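You operate a simulated robot arm through the tools that you are given. There is no shell and no other tool. Be economical: measure what you need, move in short steps, check, and stop when the job is done.

You are at the controls of a simulated robot arm. One attempt, no reset.

## Task
Rinse the greens in the sink under the tap and let them drain in the colander over the green basin.
Fine: shut the tap; when they drip no more, lift the colander into the big bowl, tip the basin into the sink and put it back; the other bunch and the silver basin stay. What is to be rubbed or washed off counts as gone when no trace of it is left.

Only the result counts: the job must be done as asked and must still hold three seconds after the hand-in. Knocking over, shifting, dropping, spilling or breaking anything else fails it.

## Robot
A 7-joint arm with a two-finger parallel gripper, fixed in place. Base frame: the origin is at the foot of the arm, x ahead of it, y to its left, z up; the work surface is at about z = 86. Lengths are in cm, angles in degrees, forces in N, time in s.
With the tool pointing down near the work surface it reaches from about 48 to 92 cm from the base axis. Its first joint turns from -115.0 to 115.0 degrees. Payload 3.91 kg.
Tool frame: the origin (TCP) lies between the finger pads and is the grasp point; the fingertips stand 3 cm ahead of it; z points along the fingers, y is the line along which they close. The gripper opens to 11 cm. The fingers are 2 cm wide and 1 cm thick; the gripper's body (4.8 by 11.2 cm) begins 5.5 cm behind the TCP.
Orientation is that of the tool frame in the base frame, as a unit quaternion [x, y, z, w]. With the fingers straight down and closing along the base's y, the tool's x points along the base's -x, its y along +y and its z along -z.

## Interface
- The arm moves only by the tool play_rows. Its argument "targets" is a list of rows, each an object (a shift or turn left out is 0, a gripper value left out holds the last) with "delta_pos": the shift along the tool's x, y, z in cm, a list of three; "rot": the turn, a rotation vector about the tool's x, y, z in degrees, a list of three; "jaw": the finger opening in cm, from 0 to 11. In form: [{"delta_pos": [tx, ty, tz], "rot": [ax, ay, az], "jaw": jaw}, ...]. A call has 1 to 20 rows; each row shifts and turns the commanded pose from where the row before left it, along the tool's axes as they then stand. A row lasts 0.2 s, in which the tool goes at most 5 cm and 8.6 degrees; a call with a longer step from one row to the next is refused whole, and so is a gripper value outside its range. Where a pose cannot be reached the arm comes as near as it can. A force on the tool above 40 N (or 10 N above the force at the start of the call, whichever is more), or a blocked arm, ends the call early, and 0.2 s more pass. The fingers move at their own pace (about 15.3 cm/s each) and stop on an object; they squeeze with about 42 N. The grip force told is the motor's: it shows also when the fingers shut on nothing. Time passes only in rows, and 0.2 s behind the last, so rows that do not move let the fingers close. It gives the time, the measured TCP pose, the force on the tool (base axes), the opening and the grip force at its end, in the units of the frame above (readings bear some noise), with the torque about the TCP (base axes, N m) and any sound that the robot's microphone picked up.
- Cameras (640 x 400 px; columns grow to the right, rows downward): "scene" is fixed at [40.15, -49.93, 160.17]; the picture's right is [0.97, -0.26, 0.00], its down [-0.16, -0.61, -0.78] and it looks along [0.20, 0.75, -0.63] (base axes); focal length 308 px, centre (320, 200). "wrist" rides on the gripper at [7.2, 1.7, -10.3] in the tool frame; the picture's right is [-0.23, 0.97, 0.00], its down [-0.76, -0.18, -0.62] and it looks along [-0.61, -0.14, 0.78] (tool axes); focal length 222 px, centre (320, 200). There is no depth. A picture from a camera that has moved, and an enlarged one, comes with that camera's place and axes in the base frame and with its lens.
- snapshot(camera): a new picture of that camera. It takes no simulated time.
- raise_lower(by): slides the trunk up (or, below 0, down) by that many cm; the arm rides with it, the base frame stays. It gives what a move gives, with no picture.
- zoom(camera, box): a new picture of the part [left, top, right, bottom] of that camera's present view, enlarged. It takes no simulated time.
- finish_job(): hands the job in; it is judged then, once.

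Work in short steps. Places have to be worked out from the pictures, the camera data and where the tool is seen: move nearer, look again, correct. Check each grasp and each placing, and mend what went wrong. You have 120 turns and 68 pictures in all, those below and enlarged ones among them. Open the gripper and draw the arm clear of the work before you hand the job in, unless the task says otherwise; then end with one line.

The tools are called after "Emit:" as name(argument=value, ...) on one line, values as JSON. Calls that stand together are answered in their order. play_rows: Moves the arm, as the interface text tells. Its arguments: {"type":"object","properties":{"targets":{"type":"array"}},"required":["targets"]} The other tools are called the same way: raise_lower (by) slides the trunk up or down; snapshot (camera) takes a picture; zoom (camera, box) takes an enlarged picture of a part of a camera's view; finish_job () hands the job in.

At the start:

```text
time_s: 0.0
tool_pos: [40.86, 26.03, 125.74]
tool_rot: [0.0, 1.0, -0.001, 0.0]
wrist_force: [0.5, 0.1, 0.1]
moment: [-0.01, -0.01, 0.02]
gripper_width: 10.98
finger_force: 0.1
trunk travel left (down, up): [-72.5, 26.5]
```

scene: 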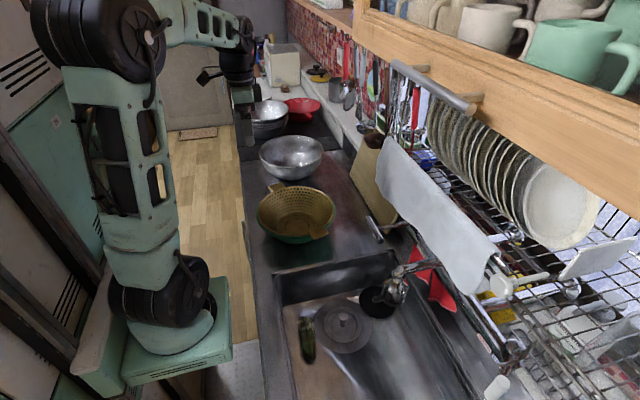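
wrist: 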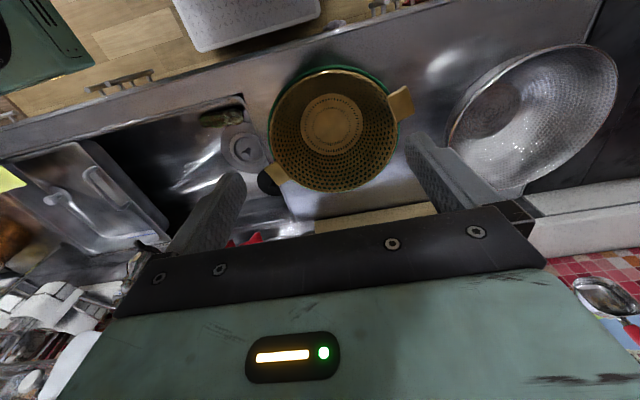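

I start by looking more closely at the sink, tap and colander.

Emit:
zoom(camera="scene", box=[240, 220, 480, 400])

Emit:
zoom(camera="scene", box=[220, 80, 400, 250])

```text
2.22 times, centred on (360, 310) of scene
camera zoom: at [40.15, -49.93, 160.17], right [0.97, -0.26, 0.0], down [-0.16, -0.61, -0.78], along [0.2, 0.75, -0.63], focal length 686 px, centre (231, -44)
```

zoom: 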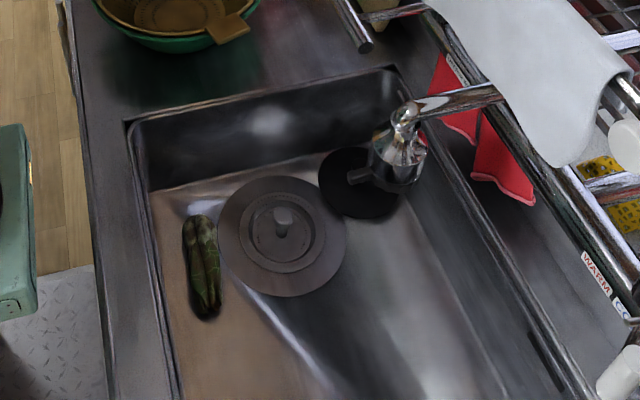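

```text
2.35 times, centred on (310, 165) of scene
camera zoom: at [40.15, -49.93, 160.17], right [0.97, -0.26, 0.0], down [-0.16, -0.61, -0.78], along [0.2, 0.75, -0.63], focal length 726 px, centre (344, 282)
```

zoom: 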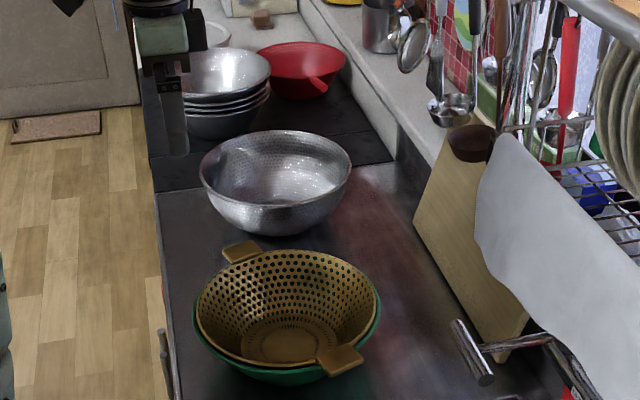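

I need a better look at the left part of the wrist view and the far end of the counter to identify the other bunch, the silver basin and the big bowl.

Emit:
zoom(camera="wrist", box=[0, 80, 320, 280])

Emit:
zoom(camera="scene", box=[220, 60, 360, 150])

```text
2.00 times, centred on (160, 180) of wrist
camera zoom: at [33.64, 27.66, 136.17], right [0.23, 0.97, 0.0], down [0.76, -0.18, 0.62], along [0.61, -0.14, -0.78], focal length 444 px, centre (640, 240)
```

zoom: 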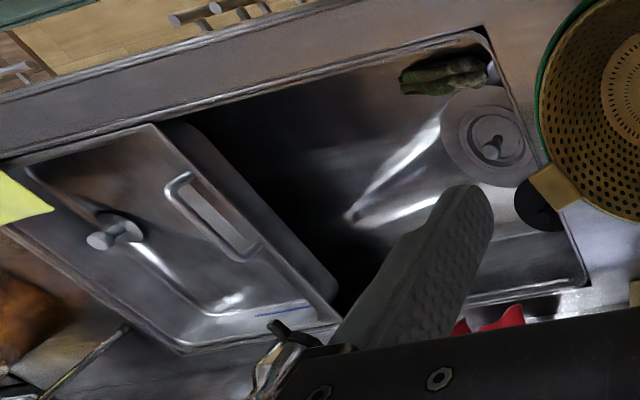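

```text
4.44 times, centred on (290, 105) of scene
camera zoom: at [40.15, -49.93, 160.17], right [0.97, -0.26, 0.0], down [-0.16, -0.61, -0.78], along [0.2, 0.75, -0.63], focal length 1371 px, centre (453, 622)
```

zoom: 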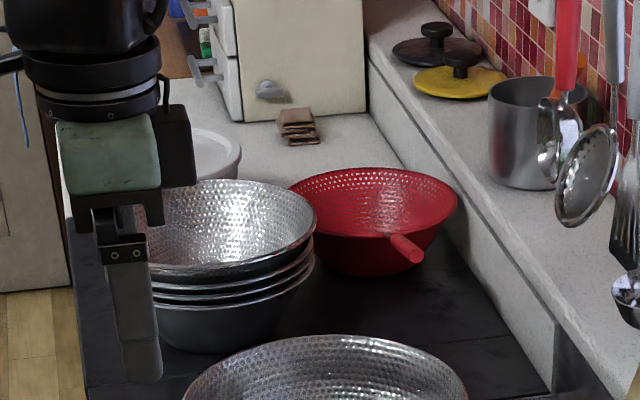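

I move the arm sideways, high above the counter, to view the sink and the right-hand side.

Emit:
play_rows(targets=[{"delta_pos": [0, -4.1, -0.9]}, {"delta_pos": [0, -4.1, -0.9]}, {"delta_pos": [0, -4.1, -0.9]}, {"delta_pos": [0, -4.1, -0.9]}, {"delta_pos": [0, -4.1, -0.9]}, {"delta_pos": [0, -4.1, -0.9]}, {"delta_pos": [0, -4.1, -0.9]}, {"delta_pos": [0, -4.1, -0.9]}, {"delta_pos": [0, -4.1, -0.9]}, {"delta_pos": [0, -4.1, -0.9]}])

Emit:
snapshot(camera="wrist")

Emit:
snapshot(camera="scene")

```text
time_s: 2.2
tool_pos: [42.97, 2.94, 127.6]
tool_rot: [0.0, 1.0, 0.0, -0.001]
wrist_force: [0.1, 0.6, 0.2]
moment: [0.01, -0.02, 0.03]
gripper_width: 10.99
finger_force: 0.0
out of reach, approached as far as the arm can: row 5, 6, 7, 8, 9, 10
trunk travel left (down, up): [-72.5, 26.5]
```

```text
61 pictures are left
camera wrist: at [35.76, 4.67, 138.06], right [0.23, 0.97, 0.0], down [0.76, -0.18, 0.62], along [0.61, -0.14, -0.78], focal length 222 px, centre (320, 200)
```

wrist: 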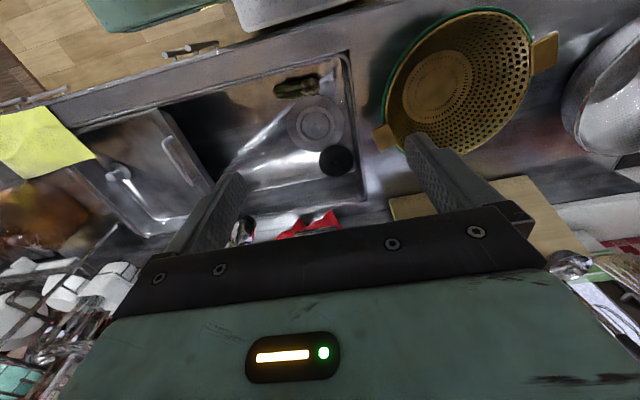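

```text
60 pictures are left
```

scene: 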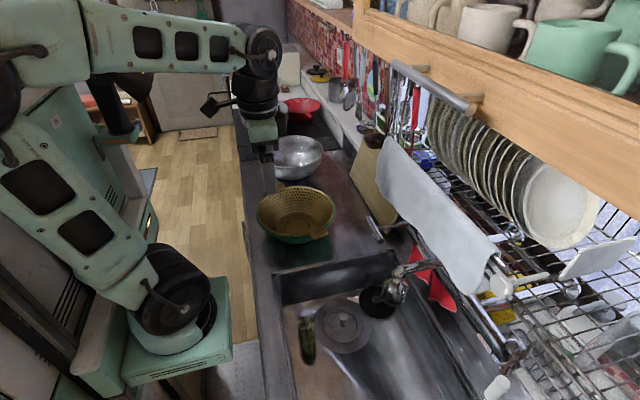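

The arm was short of reach near the base; I move outward and to the right.

Emit:
play_rows(targets=[{"delta_pos": [-4, 0, 0]}, {"delta_pos": [-4, 0, 0]}, {"delta_pos": [-4, 0, 0]}])

Emit:
play_rows(targets=[{"delta_pos": [0, -4, 0]}, {"delta_pos": [0, -4, 0]}, {"delta_pos": [0, -4, 0]}, {"delta_pos": [0, -4, 0]}, {"delta_pos": [0, -4, 0]}])

Emit:
snapshot(camera="wrist")

```text
time_s: 3.0
tool_pos: [54.99, 3.02, 127.59]
tool_rot: [0.0, 1.0, 0.0, 0.001]
wrist_force: [-0.5, -1.3, -0.2]
moment: [-0.01, -0.04, 0.03]
gripper_width: 10.99
finger_force: 0.0
trunk travel left (down, up): [-72.5, 26.5]
```

```text
time_s: 4.2
tool_pos: [54.94, -16.91, 127.53]
tool_rot: [0.0, 1.0, 0.0, 0.0]
wrist_force: [-0.5, 0.5, -0.6]
moment: [-0.03, -0.03, -0.01]
gripper_width: 10.99
finger_force: 0.2
trunk travel left (down, up): [-72.5, 26.5]
```

```text
59 pictures are left
camera wrist: at [47.79, -15.21, 137.99], right [0.23, 0.97, 0.0], down [0.76, -0.18, 0.62], along [0.61, -0.14, -0.78], focal length 222 px, centre (320, 200)
```

wrist: 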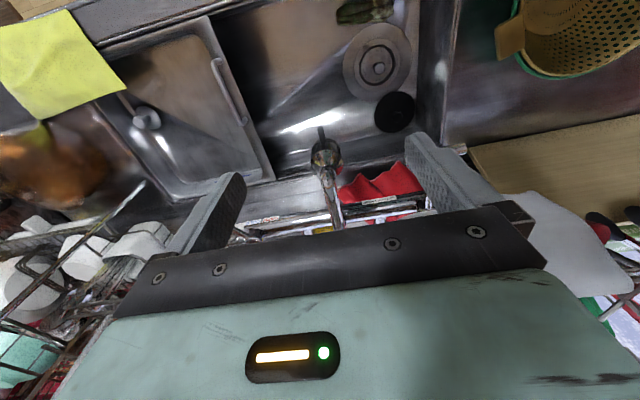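

The tap's spout is visible. I enlarge the tap and the sink's left portion.

Emit:
zoom(camera="wrist", box=[220, 0, 460, 240])

Emit:
zoom(camera="wrist", box=[0, 0, 240, 240])

Emit:
zoom(camera="scene", box=[360, 200, 540, 400])

```text
1.67 times, centred on (340, 120) of wrist
camera zoom: at [47.79, -15.21, 137.99], right [0.23, 0.97, 0.0], down [0.76, -0.18, 0.62], along [0.61, -0.14, -0.78], focal length 370 px, centre (287, 333)
```

zoom: 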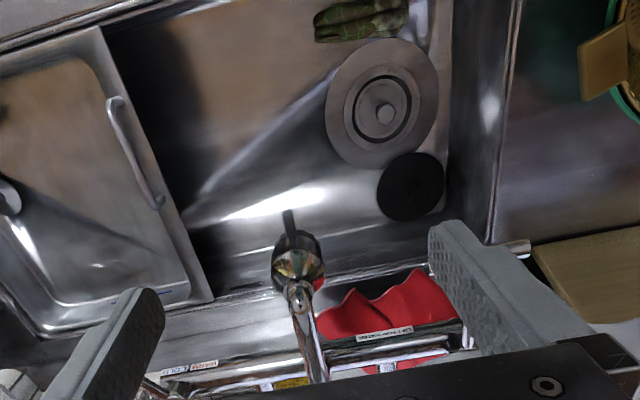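

```text
1.67 times, centred on (120, 120) of wrist
camera zoom: at [47.79, -15.21, 137.99], right [0.23, 0.97, 0.0], down [0.76, -0.18, 0.62], along [0.61, -0.14, -0.78], focal length 370 px, centre (653, 333)
```

zoom: 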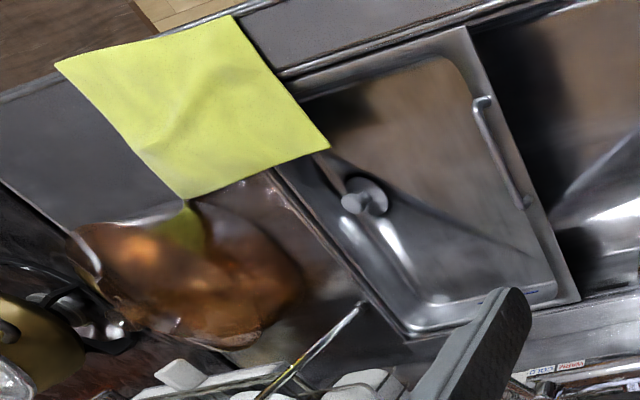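

```text
2.00 times, centred on (450, 300) of scene
camera zoom: at [40.15, -49.93, 160.17], right [0.97, -0.26, 0.0], down [-0.16, -0.61, -0.78], along [0.2, 0.75, -0.63], focal length 617 px, centre (60, 0)
```

zoom: 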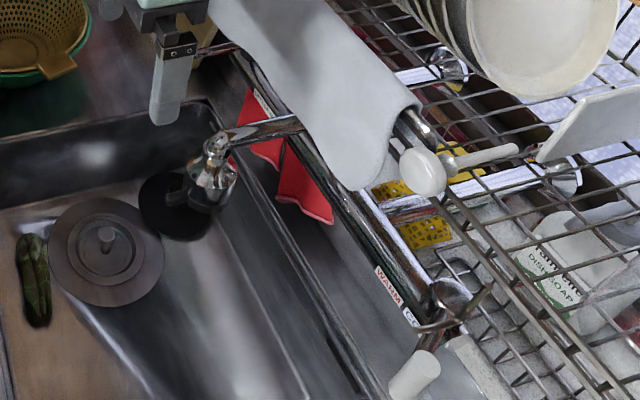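

I estimate the spout head at about (65,-18,106). I move further right to see the tap handle and the area with the cloth.

Emit:
play_rows(targets=[{"delta_pos": [0, -4, 0]}, {"delta_pos": [0, -4, 0]}, {"delta_pos": [0, -4, 0]}, {"delta_pos": [0, -4, 0]}])

Emit:
snapshot(camera="wrist")

Emit:
zoom(camera="scene", box=[440, 280, 640, 400])

```text
time_s: 5.2
tool_pos: [54.99, -33.03, 127.48]
tool_rot: [0.001, 1.0, 0.0, 0.0]
wrist_force: [-0.7, -0.2, 0.0]
moment: [-0.02, 0.0, -0.02]
gripper_width: 10.99
finger_force: 0.1
trunk travel left (down, up): [-72.5, 26.5]
```

```text
55 pictures are left
camera wrist: at [47.75, -31.33, 137.95], right [0.23, 0.97, 0.0], down [0.76, -0.18, 0.62], along [0.61, -0.14, -0.78], focal length 222 px, centre (320, 200)
```

wrist: 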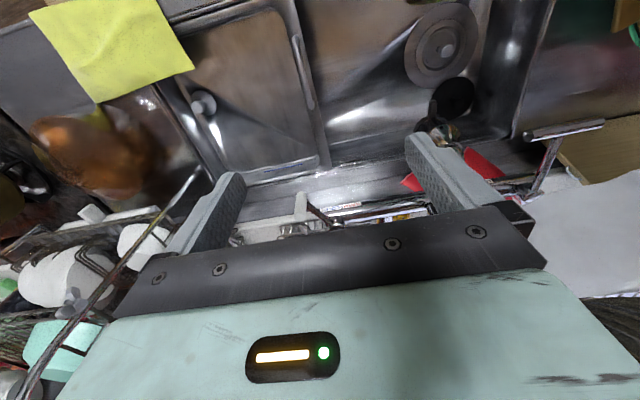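

```text
3.20 times, centred on (540, 340) of scene
camera zoom: at [40.15, -49.93, 160.17], right [0.97, -0.26, 0.0], down [-0.16, -0.61, -0.78], along [0.2, 0.75, -0.63], focal length 987 px, centre (-384, -248)
```

zoom: 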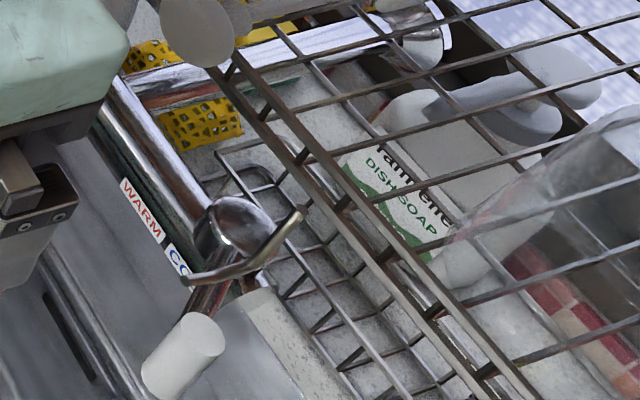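

I zoom on the white lever in the wrist view and on the yellow cloth/copper area.

Emit:
zoom(camera="wrist", box=[230, 130, 430, 240])

Emit:
zoom(camera="wrist", box=[0, 0, 240, 240])

```text
3.20 times, centred on (330, 185) of wrist
camera zoom: at [47.75, -31.33, 137.95], right [0.23, 0.97, 0.0], down [0.76, -0.18, 0.62], along [0.61, -0.14, -0.78], focal length 711 px, centre (288, 248)
```

zoom: 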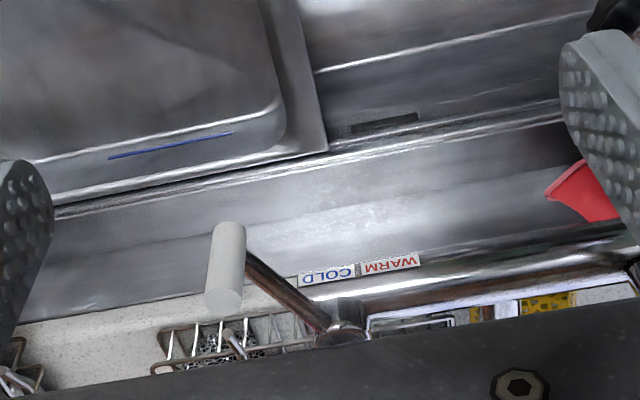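

```text
1.67 times, centred on (120, 120) of wrist
camera zoom: at [47.75, -31.33, 137.95], right [0.23, 0.97, 0.0], down [0.76, -0.18, 0.62], along [0.61, -0.14, -0.78], focal length 370 px, centre (653, 333)
```

zoom: 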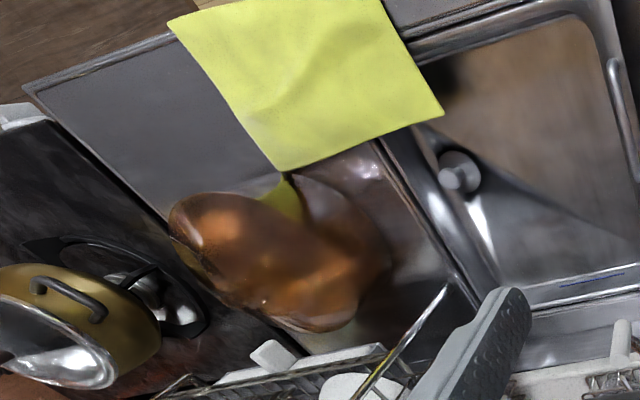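

The tap lever is a white grip around (70,-39.5,110) on a mixer at about (78,-35,106). Now I look at the left side of the counter to identify bowls and the second bunch.

Emit:
play_rows(targets=[{"delta_pos": [0, 4.5, 0]}, {"delta_pos": [0, 4.5, 0]}, {"delta_pos": [0, 4.5, 0]}, {"delta_pos": [0, 4.5, 0]}, {"delta_pos": [0, 4.5, 0]}, {"delta_pos": [0, 4.5, 0]}, {"delta_pos": [0, 4.5, 0]}, {"delta_pos": [0, 4.5, 0]}, {"delta_pos": [0, 4.5, 0]}, {"delta_pos": [0, 4.5, 0]}, {"delta_pos": [0, 4.5, 0]}, {"delta_pos": [0, 4.5, 0]}, {"delta_pos": [0, 4.5, 0]}, {"delta_pos": [0, 4.5, 0]}, {"delta_pos": [0, 4.5, 0]}, {"delta_pos": [0, 4.5, 0]}, {"delta_pos": [0, 4.5, 0]}])

Emit:
snapshot(camera="wrist")

```text
time_s: 8.8
tool_pos: [54.92, 43.0, 128.04]
tool_rot: [0.001, 1.0, 0.001, 0.001]
wrist_force: [0.2, -2.1, 3.6]
moment: [0.3, -0.03, 0.01]
gripper_width: 11.02
finger_force: 0.1
trunk travel left (down, up): [-72.5, 26.5]
```

```text
51 pictures are left
camera wrist: at [47.67, 44.63, 138.36], right [0.23, 0.97, 0.0], down [0.76, -0.18, 0.62], along [0.61, -0.14, -0.78], focal length 222 px, centre (320, 200)
```

wrist: 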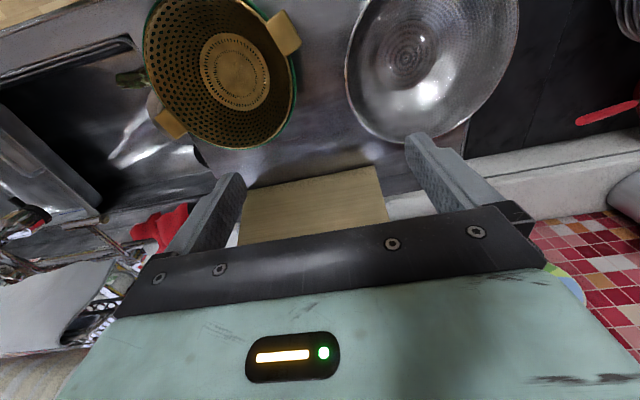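

The hammered bowl by the colander is the big bowl; it is empty. Now I go back to the right and tilt the tool to look at the mixer lever.

Emit:
play_rows(targets=[{"delta_pos": [0, -4.5, 0]}, {"delta_pos": [0, -4.5, 0]}, {"delta_pos": [0, -4.5, 0]}, {"delta_pos": [0, -4.5, 0]}, {"delta_pos": [0, -4.5, 0]}, {"delta_pos": [0, -4.5, 0]}, {"delta_pos": [0, -4.5, 0]}, {"delta_pos": [0, -4.5, 0]}, {"delta_pos": [0, -4.5, 0]}, {"delta_pos": [0, -4.5, 0]}, {"delta_pos": [0, -4.5, 0]}, {"delta_pos": [0, -4.5, 0]}, {"delta_pos": [0, -4.5, 0]}, {"delta_pos": [0, -4.5, 0]}, {"delta_pos": [0, -4.5, 0]}, {"delta_pos": [0, -4.5, 0]}, {"delta_pos": [0, -4.5, 0]}])

Emit:
play_rows(targets=[{"delta_pos": [0, 0, 0], "rot": [0, -8, 0]}, {"rot": [0, -8, 0]}, {"rot": [0, -8, 0]}, {"rot": [0, -8, 0]}, {"rot": [0, -8, 0]}])

Emit:
snapshot(camera="wrist")

```text
time_s: 12.4
tool_pos: [54.89, -33.09, 127.69]
tool_rot: [-0.001, 1.0, 0.0, 0.0]
wrist_force: [-0.2, 0.4, 1.1]
moment: [0.01, -0.01, -0.02]
gripper_width: 10.99
finger_force: 0.1
trunk travel left (down, up): [-72.5, 26.5]
```

```text
time_s: 13.6
tool_pos: [55.07, -33.05, 127.66]
tool_rot: [0.0, 0.939, 0.0, 0.343]
wrist_force: [-0.2, 1.2, -0.7]
moment: [0.0, -0.03, -0.04]
gripper_width: 10.99
finger_force: 0.1
trunk travel left (down, up): [-72.5, 26.5]
```

```text
50 pictures are left
camera wrist: at [42.83, -31.34, 130.96], right [0.17, 0.97, 0.15], down [0.18, -0.18, 0.97], along [0.97, -0.14, -0.21], focal length 222 px, centre (320, 200)
```

wrist: 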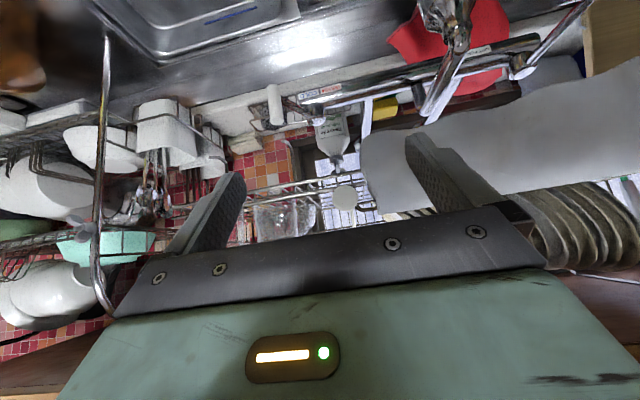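

The mixer is now visible (upside down). I zoom on it.

Emit:
zoom(camera="wrist", box=[220, 50, 420, 180])

Emit:
zoom(camera="wrist", box=[380, 0, 600, 140])

```text
3.08 times, centred on (320, 115) of wrist
camera zoom: at [42.83, -31.34, 130.96], right [0.17, 0.97, 0.15], down [0.18, -0.18, 0.97], along [0.97, -0.14, -0.21], focal length 684 px, centre (320, 462)
```

zoom: 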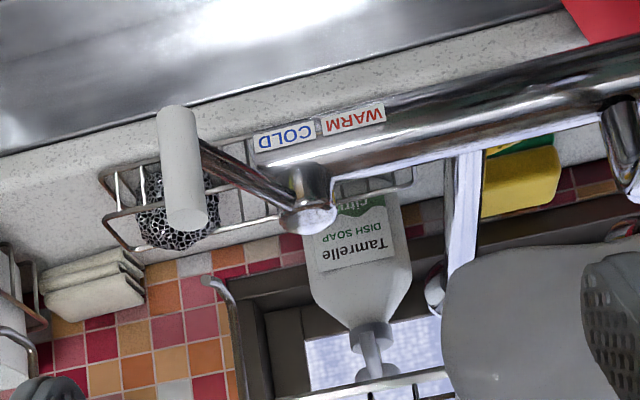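

```text
2.86 times, centred on (490, 70) of wrist
camera zoom: at [42.83, -31.34, 130.96], right [0.17, 0.97, 0.15], down [0.18, -0.18, 0.97], along [0.97, -0.14, -0.21], focal length 635 px, centre (-166, 571)
```

zoom: 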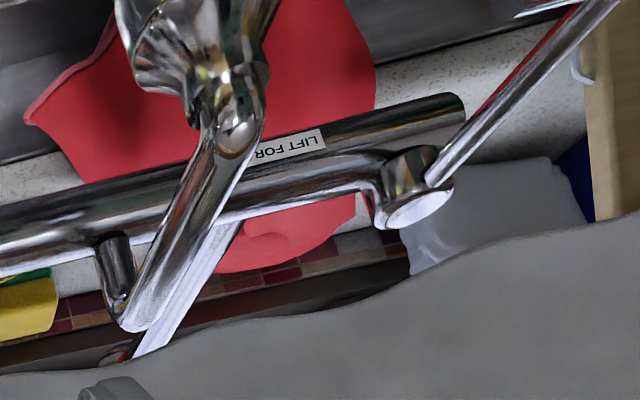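

Useful: the left T-lever is labelled "LIFT FOR (water)"; the white one only sets warm/cold. I estimate the T-bar at about (67,-1,107), and move to look at it from closer by.

Emit:
play_rows(targets=[{"delta_pos": [1.04, 4, 0.57]}, {"delta_pos": [1.04, 4, 0.57]}, {"delta_pos": [1.04, 4, 0.57]}, {"delta_pos": [1.04, 4, 0.57]}, {"delta_pos": [1.04, 4, 0.57]}, {"delta_pos": [1.04, 4, 0.57]}, {"delta_pos": [1.04, 4, 0.57]}])

Emit:
snapshot(camera="wrist")

Emit:
snapshot(camera="scene")

```text
time_s: 15.2
tool_pos: [56.27, -10.89, 118.65]
tool_rot: [0.0, 0.94, 0.0, 0.34]
wrist_force: [0.2, 1.1, 0.3]
moment: [0.02, 0.01, -0.02]
gripper_width: 10.98
finger_force: 0.0
out of reach, approached as far as the arm can: row 2, 3, 4, 5, 6
trunk travel left (down, up): [-72.5, 26.5]
```

```text
47 pictures are left
camera wrist: at [44.18, -9.27, 122.0], right [0.17, 0.97, 0.15], down [0.19, -0.18, 0.97], along [0.97, -0.14, -0.21], focal length 222 px, centre (320, 200)
```

wrist: 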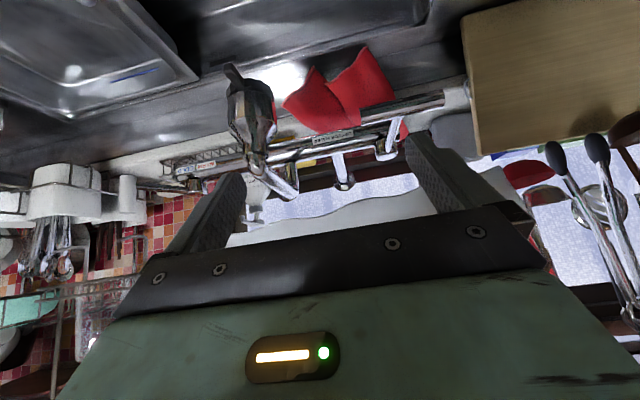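

```text
46 pictures are left
```

scene: 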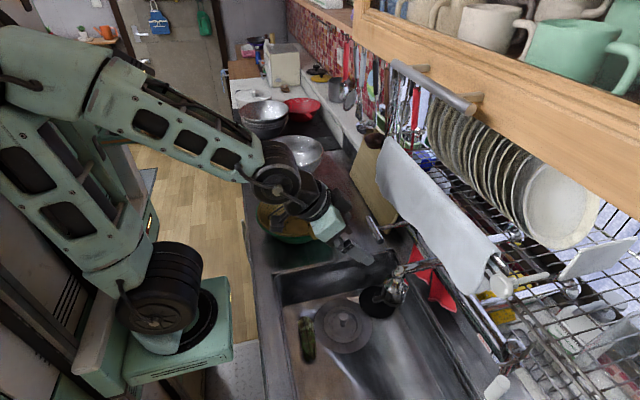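

I zoom on the T-lever and the spout.

Emit:
zoom(camera="wrist", box=[210, 50, 470, 210])

Emit:
zoom(camera="scene", box=[330, 200, 450, 310])

```text
2.46 times, centred on (340, 130) of wrist
camera zoom: at [44.18, -9.27, 122.0], right [0.17, 0.97, 0.15], down [0.19, -0.18, 0.97], along [0.97, -0.14, -0.21], focal length 547 px, centre (271, 372)
```

zoom: 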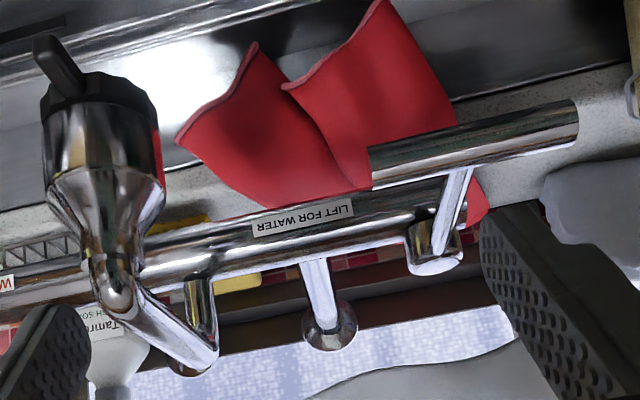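

```text
3.64 times, centred on (390, 255) of scene
camera zoom: at [40.15, -49.93, 160.17], right [0.97, -0.26, 0.0], down [-0.16, -0.61, -0.78], along [0.2, 0.75, -0.63], focal length 1122 px, centre (66, 0)
```

zoom: 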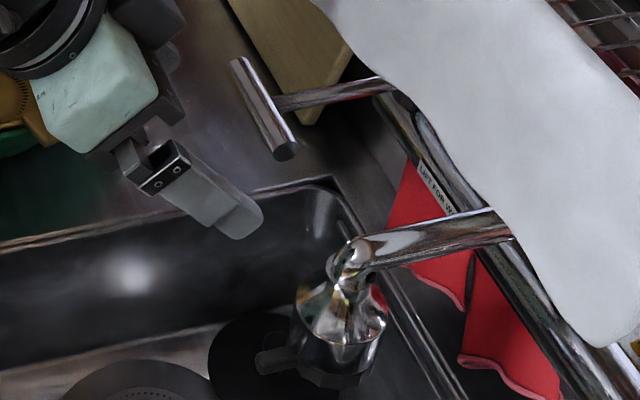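

"LIFT FOR WATER": T-bar centre ≈ (66,-2.7,109), spanning y -6.8..1.6, with its pivot near x=75. I tilt further, close the jaw to 4 cm to straddle the stem, and go below the bar.

Emit:
play_rows(targets=[{"rot": [0, -8, 0], "jaw": 4}, {"rot": [0, -8, 0]}])

Emit:
play_rows(targets=[{"delta_pos": [2.52, 1.98, 2.81]}, {"delta_pos": [2.52, 1.98, 2.81]}, {"delta_pos": [2.52, 1.98, 2.81]}, {"delta_pos": [2.52, 1.98, 2.81]}])

```text
time_s: 15.8
tool_pos: [59.47, -11.64, 122.56]
tool_rot: [-0.001, 0.881, 0.005, 0.473]
wrist_force: [-0.5, -0.1, -0.9]
moment: [0.01, 0.01, 0.0]
gripper_width: 3.97
finger_force: 0.1
out of reach, approached as far as the arm can: row 1, 2
trunk travel left (down, up): [-72.5, 26.5]
```

```text
time_s: 16.7
tool_pos: [65.51, -6.04, 111.49]
tool_rot: [0.023, 0.877, -0.017, 0.48]
wrist_force: [-6.0, -14.7, 7.3]
moment: [-0.15, 0.0, -0.13]
gripper_width: 3.24
finger_force: 0.1
out of reach, approached as far as the arm can: row 1, 2
trunk travel left (down, up): [-72.5, 26.5]
stopped in row 4: the force on the tool passed its limit at 127 N (the readings are from after the stop); the commanded pose is now the measured one
```

Reach limits bent the path and the tool hit something, likely the T-bar. I check with pictures.

Emit:
snapshot(camera="scene")

Emit:
snapshot(camera="wrist")

```text
43 pictures are left
```

scene: 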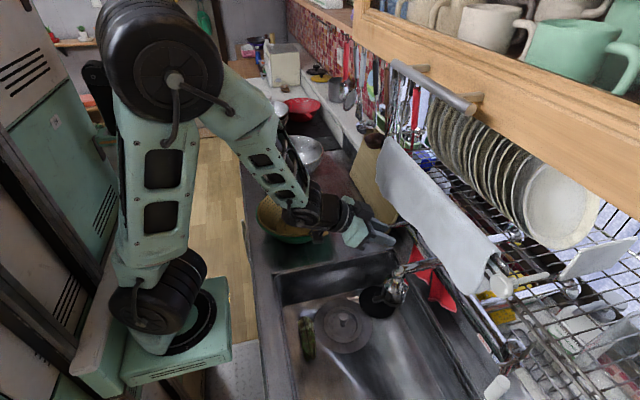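

```text
42 pictures are left
camera wrist: at [53.15, -3.64, 111.05], right [0.18, 0.97, 0.18], down [-0.13, -0.16, 0.98], along [0.98, -0.2, 0.09], focal length 222 px, centre (320, 200)
```

wrist: 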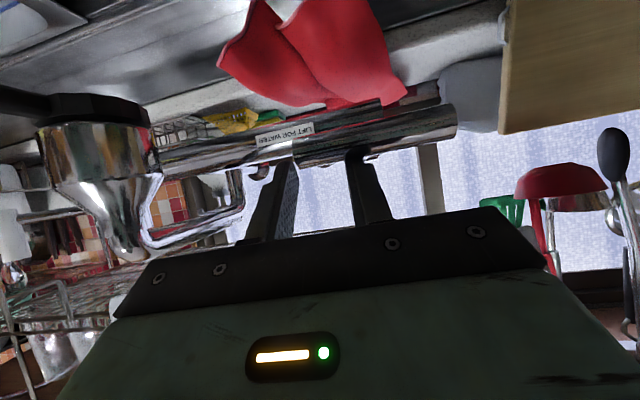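

The fingers are jammed against the bar from above/in front. I back off along the fingers, then raise the trunk for more reach room.

Emit:
play_rows(targets=[{"delta_pos": [0, 0, -2]}, {"delta_pos": [0, 0, -3]}, {"delta_pos": [0, 0, -3]}])

Emit:
raise_lower(by=16)

Emit:
zoom(camera="scene", box=[330, 200, 450, 310])

```text
time_s: 17.5
tool_pos: [62.38, -4.18, 117.33]
tool_rot: [0.02, 0.878, -0.016, 0.478]
wrist_force: [0.5, 0.7, 0.1]
moment: [0.01, 0.01, 0.0]
gripper_width: 4.01
finger_force: 0.1
out of reach, approached as far as the arm can: row 1, 2, 3
trunk travel left (down, up): [-72.5, 26.5]
```

```text
time_s: 19.4
tool_pos: [62.34, -4.24, 133.42]
tool_rot: [0.02, 0.878, -0.015, 0.478]
wrist_force: [-0.1, 0.3, 0.9]
moment: [0.02, 0.01, 0.0]
gripper_width: 4.01
finger_force: 0.0
trunk travel left (down, up): [-88.5, 10.5]
```

```text
3.64 times, centred on (390, 255) of scene
camera zoom: at [40.15, -49.93, 160.17], right [0.97, -0.26, 0.0], down [-0.16, -0.61, -0.78], along [0.2, 0.75, -0.63], focal length 1122 px, centre (66, 0)
```

zoom: 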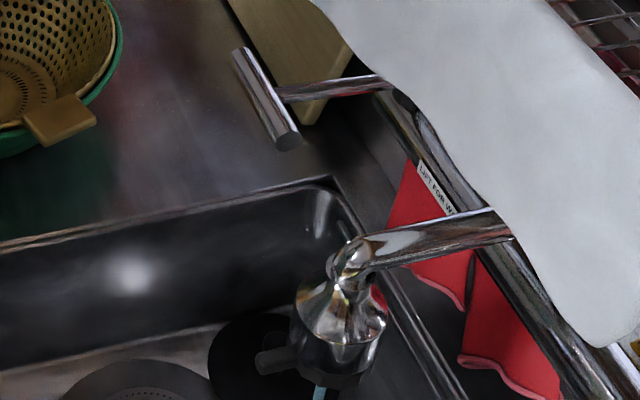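

The lever has moved up slightly and a thin stream seems to be flowing. I check the sink.

Emit:
zoom(camera="scene", box=[270, 240, 430, 400])

```text
2.50 times, centred on (350, 320) of scene
camera zoom: at [40.15, -49.93, 160.17], right [0.97, -0.26, 0.0], down [-0.16, -0.61, -0.78], along [0.2, 0.75, -0.63], focal length 771 px, centre (245, -100)
```

zoom: 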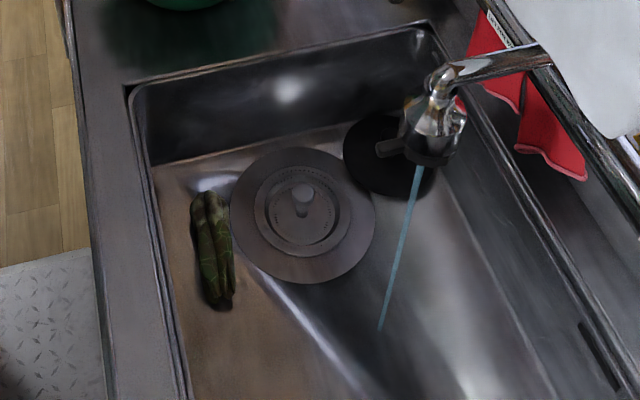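

Water is running in a thin stream at about (64.4,-18.3), sink bottom z≈69. The greens lie at about (48,-6), along y, 13 cm long. I bring the tool upright again and turn it 90° so it closes along x.

Emit:
play_rows(targets=[{"rot": [0, 8.2, 0]}, {"rot": [0, 8.2, 0]}, {"rot": [0, 8.2, 0]}, {"rot": [0, 8.2, 0]}, {"rot": [0, 8.2, 0]}, {"rot": [0, 8.2, 0]}, {"rot": [0, 8, 0], "jaw": 8}])

Emit:
play_rows(targets=[{"delta_pos": [1, 0, 0], "rot": [0, 0, 8.2]}, {"rot": [0, 0, 8.2]}, {"rot": [0, 0, 8.2]}, {"rot": [0, 0, 8.2]}, {"rot": [0, 0, 8.2]}, {"rot": [0, 0, 8.2]}, {"rot": [0, 0, 8.2]}, {"rot": [0, 0, 8.2]}, {"rot": [0, 0, 8.2]}, {"rot": [0, 0, 8.2]}, {"rot": [0, 0, 8]}])

Emit:
snapshot(camera="wrist")

```text
time_s: 21.0
tool_pos: [61.56, -4.31, 132.83]
tool_rot: [0.026, 0.999, -0.017, 0.03]
wrist_force: [-0.5, -0.1, -0.2]
moment: [0.0, -0.02, 0.01]
gripper_width: 7.99
finger_force: 0.0
out of reach, approached as far as the arm can: row 5
trunk travel left (down, up): [-88.5, 10.5]
```

```text
time_s: 23.4
tool_pos: [61.42, -4.12, 132.62]
tool_rot: [0.725, 0.688, 0.013, 0.034]
wrist_force: [-1.0, 0.2, 0.4]
moment: [0.02, -0.02, -0.01]
gripper_width: 8.0
finger_force: 0.1
trunk travel left (down, up): [-88.5, 10.5]
```

```text
39 pictures are left
camera wrist: at [62.89, 3.43, 142.84], right [0.96, -0.28, 0.07], down [-0.26, -0.73, 0.63], along [-0.12, -0.62, -0.77], focal length 222 px, centre (320, 200)
```

wrist: 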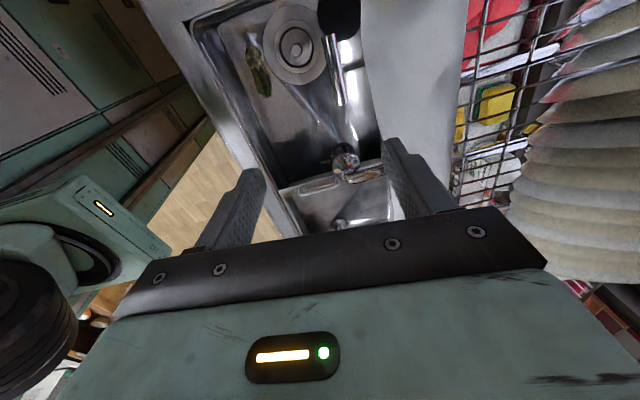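

The tool is nearly vertical, closing along x. I lean its body 12° outward (to clear the sink wall) and descend to above the greens.

Emit:
play_rows(targets=[{"rot": [8, 0, 0]}, {"rot": [8, 0, 0]}, {"delta_pos": [0.16, -0.49, 4.08]}, {"delta_pos": [0.16, -0.49, 4.08]}, {"delta_pos": [0.16, -0.49, 4.08]}, {"delta_pos": [0.16, -0.49, 4.08]}, {"delta_pos": [0.16, -0.49, 4.08]}, {"delta_pos": [0.16, -0.49, 4.08]}, {"delta_pos": [0.16, -0.49, 4.08]}, {"delta_pos": [0.16, -0.49, 4.08]}, {"delta_pos": [0.16, -0.49, 4.08]}])

Emit:
snapshot(camera="wrist")

```text
time_s: 24.5
tool_pos: [58.39, -2.86, 121.1]
tool_rot: [0.7, 0.703, -0.104, -0.065]
wrist_force: [-0.4, -0.6, 0.5]
moment: [0.03, 0.0, -0.02]
gripper_width: 7.98
finger_force: 0.1
trunk travel left (down, up): [-88.5, 10.5]
stopped in row 5: the arm was blocked; the commanded pose is now the measured one
```

```text
38 pictures are left
camera wrist: at [62.42, 4.95, 130.44], right [0.95, -0.23, -0.22], down [-0.02, -0.72, 0.69], along [-0.32, -0.65, -0.69], focal length 222 px, centre (320, 200)
```

wrist: 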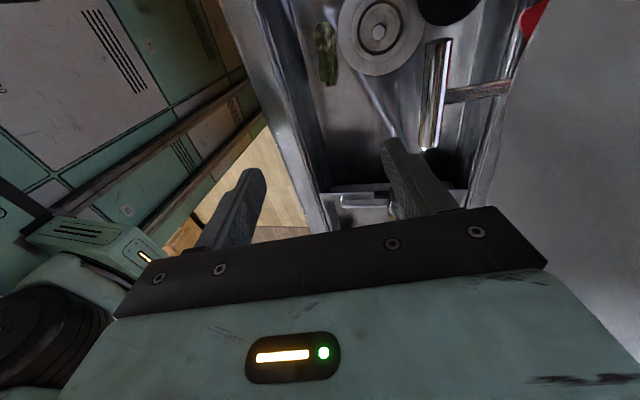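

The arm was blocked; I check the scene view.

Emit:
snapshot(camera="scene")

```text
37 pictures are left
```

scene: 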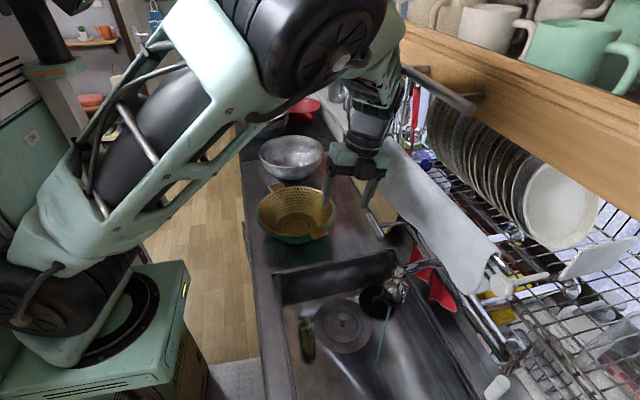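

The elbow/wrist seems to touch the shelf rail because of the raised trunk and lean. I retreat, undo the lean, shift toward the base and lower the trunk.

Emit:
play_rows(targets=[{"delta_pos": [0, 0.5, -2]}, {"rot": [-8, 0, 0]}, {"rot": [-8, 0, 0]}, {"rot": [-4, 0, 0]}, {"delta_pos": [0, -3, 0]}, {"delta_pos": [0, -3, 0]}, {"delta_pos": [0, -2, 0]}])

Emit:
raise_lower(by=-16)

```text
time_s: 24.8
tool_pos: [60.76, 10.5, 120.45]
tool_rot: [0.652, 0.744, -0.129, -0.067]
wrist_force: [-4.5, -7.6, -9.0]
moment: [0.52, -0.27, -0.11]
gripper_width: 8.01
finger_force: 0.0
trunk travel left (down, up): [-88.5, 10.5]
stopped in row 1: the arm was blocked; the commanded pose is now the measured one
```

```text
time_s: 25.1
tool_pos: [54.09, 36.58, 121.12]
tool_rot: [0.581, 0.802, -0.127, -0.054]
wrist_force: [-6.2, -4.7, 3.0]
moment: [0.4, -0.62, 0.02]
gripper_width: 8.0
finger_force: 0.1
trunk travel left (down, up): [-88.4, 10.6]
stopped: the arm was blocked; the commanded pose is now the measured one
```

The arm swung unexpectedly to the left. I look before doing anything else.

Emit:
snapshot(camera="scene")

```text
36 pictures are left
```

scene: 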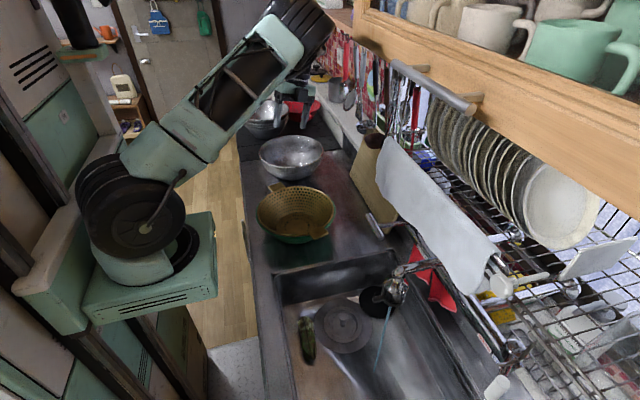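

Nothing appears disturbed. I hold still for a moment to see if the arm is stable.

Emit:
play_rows(targets=[{"delta_pos": [0, 0, 0]}, {"delta_pos": [0, 0, 0]}])

Emit:
snapshot(camera="wrist")

```text
time_s: 25.7
tool_pos: [57.42, 27.96, 120.33]
tool_rot: [0.607, 0.781, -0.13, -0.062]
wrist_force: [0.0, 0.4, -0.8]
moment: [-0.04, 0.04, -0.03]
gripper_width: 7.97
finger_force: 0.1
trunk travel left (down, up): [-88.4, 10.6]
```

```text
35 pictures are left
camera wrist: at [59.86, 36.66, 129.42], right [0.97, 0.0, -0.26], down [0.19, -0.7, 0.69], along [-0.18, -0.72, -0.67], focal length 222 px, centre (320, 200)
```

wrist: 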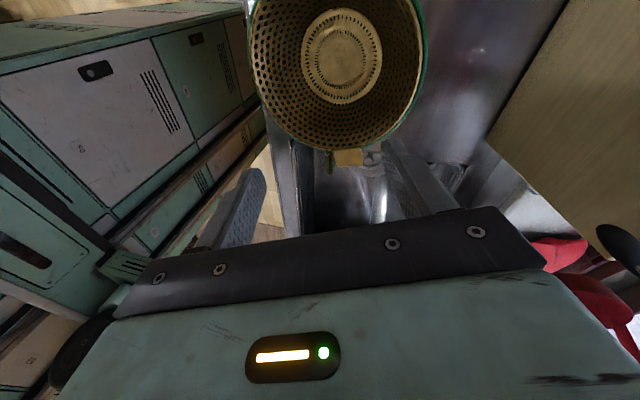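

The arm is stable and free at (57,28,120). I undo the lean and lower the trunk by 12 cm so that the elbow stays below the shelf.

Emit:
play_rows(targets=[{"rot": [-8, 0, 0]}, {"rot": [-8, 0, 0]}])

Emit:
raise_lower(by=-12)

Emit:
snapshot(camera="scene")

```text
time_s: 26.3
tool_pos: [57.52, 27.84, 120.32]
tool_rot: [0.61, 0.792, -0.02, 0.022]
wrist_force: [-0.6, -0.3, -0.1]
moment: [0.01, 0.01, -0.03]
gripper_width: 8.02
finger_force: 0.2
trunk travel left (down, up): [-88.4, 10.6]
```

```text
time_s: 27.8
tool_pos: [57.52, 27.93, 108.27]
tool_rot: [0.611, 0.791, -0.02, 0.023]
wrist_force: [-0.6, -0.8, -0.2]
moment: [-0.01, 0.02, 0.02]
gripper_width: 7.99
finger_force: 0.1
trunk travel left (down, up): [-76.4, 22.6]
```

```text
34 pictures are left
```

scene: 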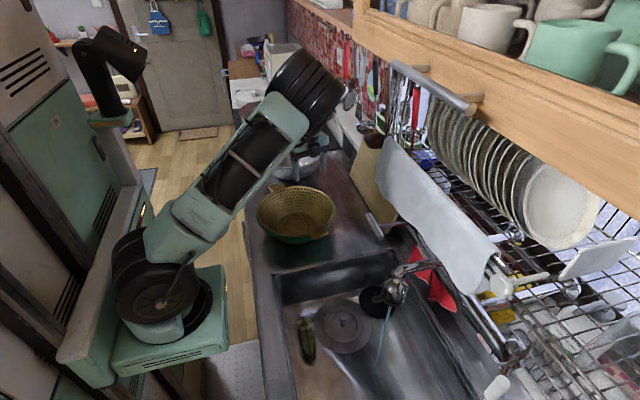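

The elbow has swivelled to an awkward place because of the yaw. I raise the tool a little and yaw back to see whether the arm regains its first posture.

Emit:
play_rows(targets=[{"delta_pos": [0, 0, -4]}, {"delta_pos": [0, 0, -4]}, {"rot": [0, 0, -8.2]}, {"rot": [0, 0, -8.2]}, {"rot": [0, 0, -8.2]}, {"rot": [0, 0, -8.2]}, {"rot": [0, 0, -8.2]}, {"rot": [0, 0, -8.2]}, {"rot": [0, 0, -8.2]}, {"rot": [0, 0, -8.2]}, {"rot": [0, 0, -8.2]}])

Emit:
snapshot(camera="scene")

```text
time_s: 30.2
tool_pos: [57.41, 28.31, 116.38]
tool_rot: [0.012, 0.999, -0.03, 0.007]
wrist_force: [0.0, -1.1, 0.5]
moment: [0.01, 0.0, 0.01]
gripper_width: 8.0
finger_force: 0.1
trunk travel left (down, up): [-76.4, 22.6]
```

```text
33 pictures are left
```

scene: 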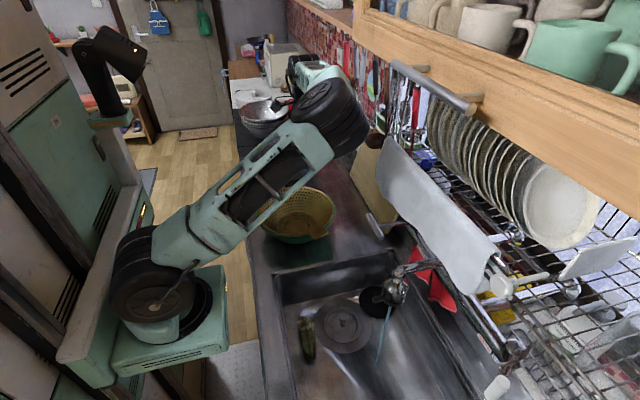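

The elbow now sticks out to the right. I hold for a few seconds to see if the controller relaxes its posture.

Emit:
play_rows(targets=[{}, {}, {}, {}, {}, {}, {}, {}, {}, {}, {}, {}, {}, {}, {}])

Emit:
snapshot(camera="scene")

```text
time_s: 33.4
tool_pos: [57.34, 28.3, 116.33]
tool_rot: [0.014, 0.999, -0.029, 0.007]
wrist_force: [0.6, 0.1, -0.4]
moment: [-0.01, 0.01, 0.03]
gripper_width: 8.0
finger_force: 0.0
trunk travel left (down, up): [-76.4, 22.6]
```

```text
32 pictures are left
```

scene: 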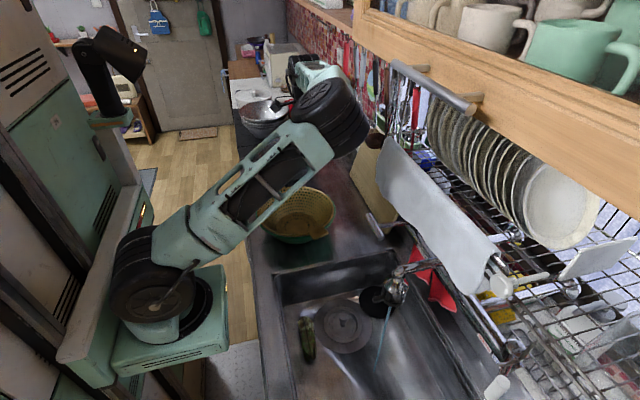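

No relaxation. The elbow swivel couples with yaw when the arm climbs steeply, so I lower the trunk while raising the tool (steep arm), then yaw +90°, which should swing the elbow up and to the left.

Emit:
play_rows(targets=[{"delta_pos": [0, 0, -4]}, {"delta_pos": [0, 0, -4]}, {"delta_pos": [0, 0, -4]}, {"delta_pos": [0, 0, -4]}, {"delta_pos": [0, 0, -4]}])

Emit:
raise_lower(by=-24)

Emit:
play_rows(targets=[{"delta_pos": [0, 0, -4]}, {"rot": [0, 0, 8.3]}, {"rot": [0, 0, 8.3]}, {"rot": [0, 0, 8.3]}, {"rot": [0, 0, 8.3]}, {"rot": [0, 0, 8.3]}, {"rot": [0, 0, 8.3]}, {"rot": [0, 0, 8.3]}, {"rot": [0, 0, 8.3]}, {"rot": [0, 0, 8.3]}, {"rot": [0, 0, 8.3]}, {"rot": [0, 0, 8.3]}])

Emit:
snapshot(camera="scene")

```text
time_s: 34.6
tool_pos: [57.03, 29.5, 136.3]
tool_rot: [0.011, 0.999, -0.03, 0.006]
wrist_force: [0.2, -0.7, 0.2]
moment: [0.02, 0.03, -0.01]
gripper_width: 7.98
finger_force: 0.0
trunk travel left (down, up): [-76.4, 22.6]
```

```text
time_s: 37.1
tool_pos: [56.89, 29.56, 112.38]
tool_rot: [0.014, 0.999, -0.029, 0.006]
wrist_force: [0.4, 0.6, 0.1]
moment: [0.0, -0.01, 0.01]
gripper_width: 8.01
finger_force: 0.1
trunk travel left (down, up): [-52.4, 46.6]
```

```text
time_s: 39.7
tool_pos: [57.03, 29.87, 116.36]
tool_rot: [0.725, 0.688, -0.016, 0.025]
wrist_force: [-0.5, -0.4, 0.5]
moment: [0.0, -0.02, -0.03]
gripper_width: 7.99
finger_force: 0.1
trunk travel left (down, up): [-52.4, 46.6]
```

```text
31 pictures are left
```

scene: 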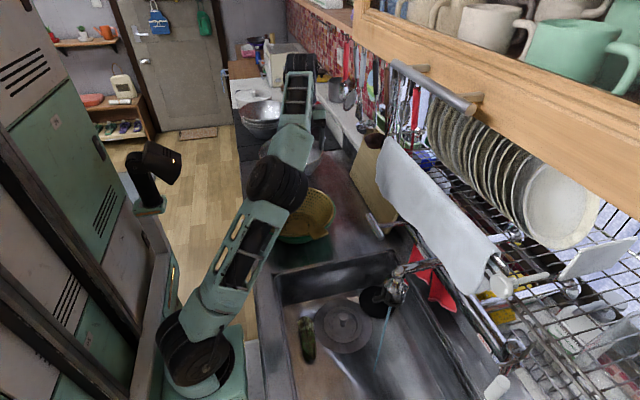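

The arm is nearly stretched here. I now raise the trunk and lower the tool stepwise to a level posture, keeping the +90° yaw, and look.

Emit:
raise_lower(by=20)

Emit:
play_rows(targets=[{"delta_pos": [0, 0, 4]}, {"delta_pos": [0, 0, 4]}, {"delta_pos": [0, 0, 4]}, {"delta_pos": [0, 0, 4]}, {"delta_pos": [0, 0, 4]}])

Emit:
raise_lower(by=16)

Emit:
play_rows(targets=[{"delta_pos": [0, 0, 4]}, {"delta_pos": [0, 0, 4]}, {"delta_pos": [0, 0, 4]}, {"delta_pos": [0, 0, 4]}, {"delta_pos": [0, 0, 4]}, {"delta_pos": [0, 0, 4]}])

Emit:
snapshot(camera="scene")

```text
time_s: 41.9
tool_pos: [56.97, 29.85, 136.27]
tool_rot: [0.723, 0.69, -0.015, 0.026]
wrist_force: [-0.3, 0.3, -0.1]
moment: [-0.01, 0.0, -0.02]
gripper_width: 7.99
finger_force: 0.0
trunk travel left (down, up): [-72.4, 26.6]
```

```text
time_s: 43.1
tool_pos: [57.38, 28.56, 116.35]
tool_rot: [0.724, 0.689, -0.016, 0.025]
wrist_force: [0.2, -0.1, -0.4]
moment: [0.01, 0.03, 0.01]
gripper_width: 8.02
finger_force: 0.2
trunk travel left (down, up): [-72.4, 26.6]
```

```text
time_s: 44.9
tool_pos: [57.38, 28.55, 132.27]
tool_rot: [0.723, 0.69, -0.016, 0.026]
wrist_force: [-1.1, 0.1, 0.0]
moment: [0.0, 0.0, -0.02]
gripper_width: 7.99
finger_force: 0.0
trunk travel left (down, up): [-88.4, 10.6]
```

```text
time_s: 46.3
tool_pos: [57.66, 27.15, 108.47]
tool_rot: [0.724, 0.689, -0.015, 0.026]
wrist_force: [-0.5, 0.5, 0.4]
moment: [0.01, -0.02, -0.05]
gripper_width: 7.97
finger_force: 0.1
trunk travel left (down, up): [-88.4, 10.6]
```

```text
30 pictures are left
```

scene: 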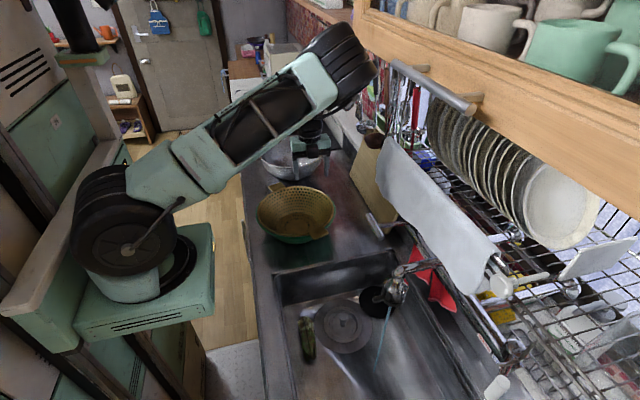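

The elbow is now up-and-right at a height that clears the sink and shelf; with the trunk up this should work. I move over the greens: first toward the base, then right, with a slight lean.

Emit:
play_rows(targets=[{"delta_pos": [0, -3.5, 0]}, {"delta_pos": [0, -3.5, 0], "rot": [6, 0, 0]}, {"delta_pos": [-3.75, 0, 0]}, {"delta_pos": [-3.75, 0, 0]}, {"delta_pos": [-3.75, 0, 0]}, {"delta_pos": [-3.75, 0, 0]}, {"delta_pos": [-3.75, 0, 0]}, {"delta_pos": [-3.75, 0, 0]}, {"delta_pos": [-3.75, 0, 0]}, {"delta_pos": [-3.75, 0, 0]}])

Emit:
snapshot(camera="scene")

Emit:
snapshot(camera="wrist")

```text
time_s: 48.5
tool_pos: [49.14, -2.47, 109.89]
tool_rot: [0.723, 0.688, -0.051, -0.013]
wrist_force: [0.0, 1.2, 1.0]
moment: [-0.02, 0.0, 0.0]
gripper_width: 8.01
finger_force: 0.0
trunk travel left (down, up): [-88.4, 10.6]
```

```text
29 pictures are left
```

scene: 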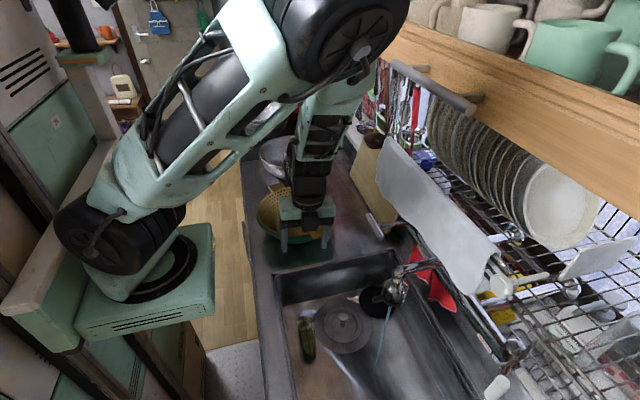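

```text
28 pictures are left
camera wrist: at [52.16, 5.32, 119.71], right [0.96, -0.28, -0.07], down [-0.16, -0.72, 0.68], along [-0.24, -0.64, -0.73], focal length 222 px, centre (320, 200)
```

wrist: 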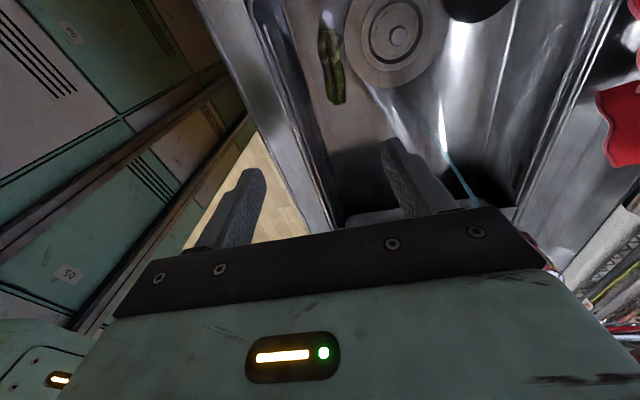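

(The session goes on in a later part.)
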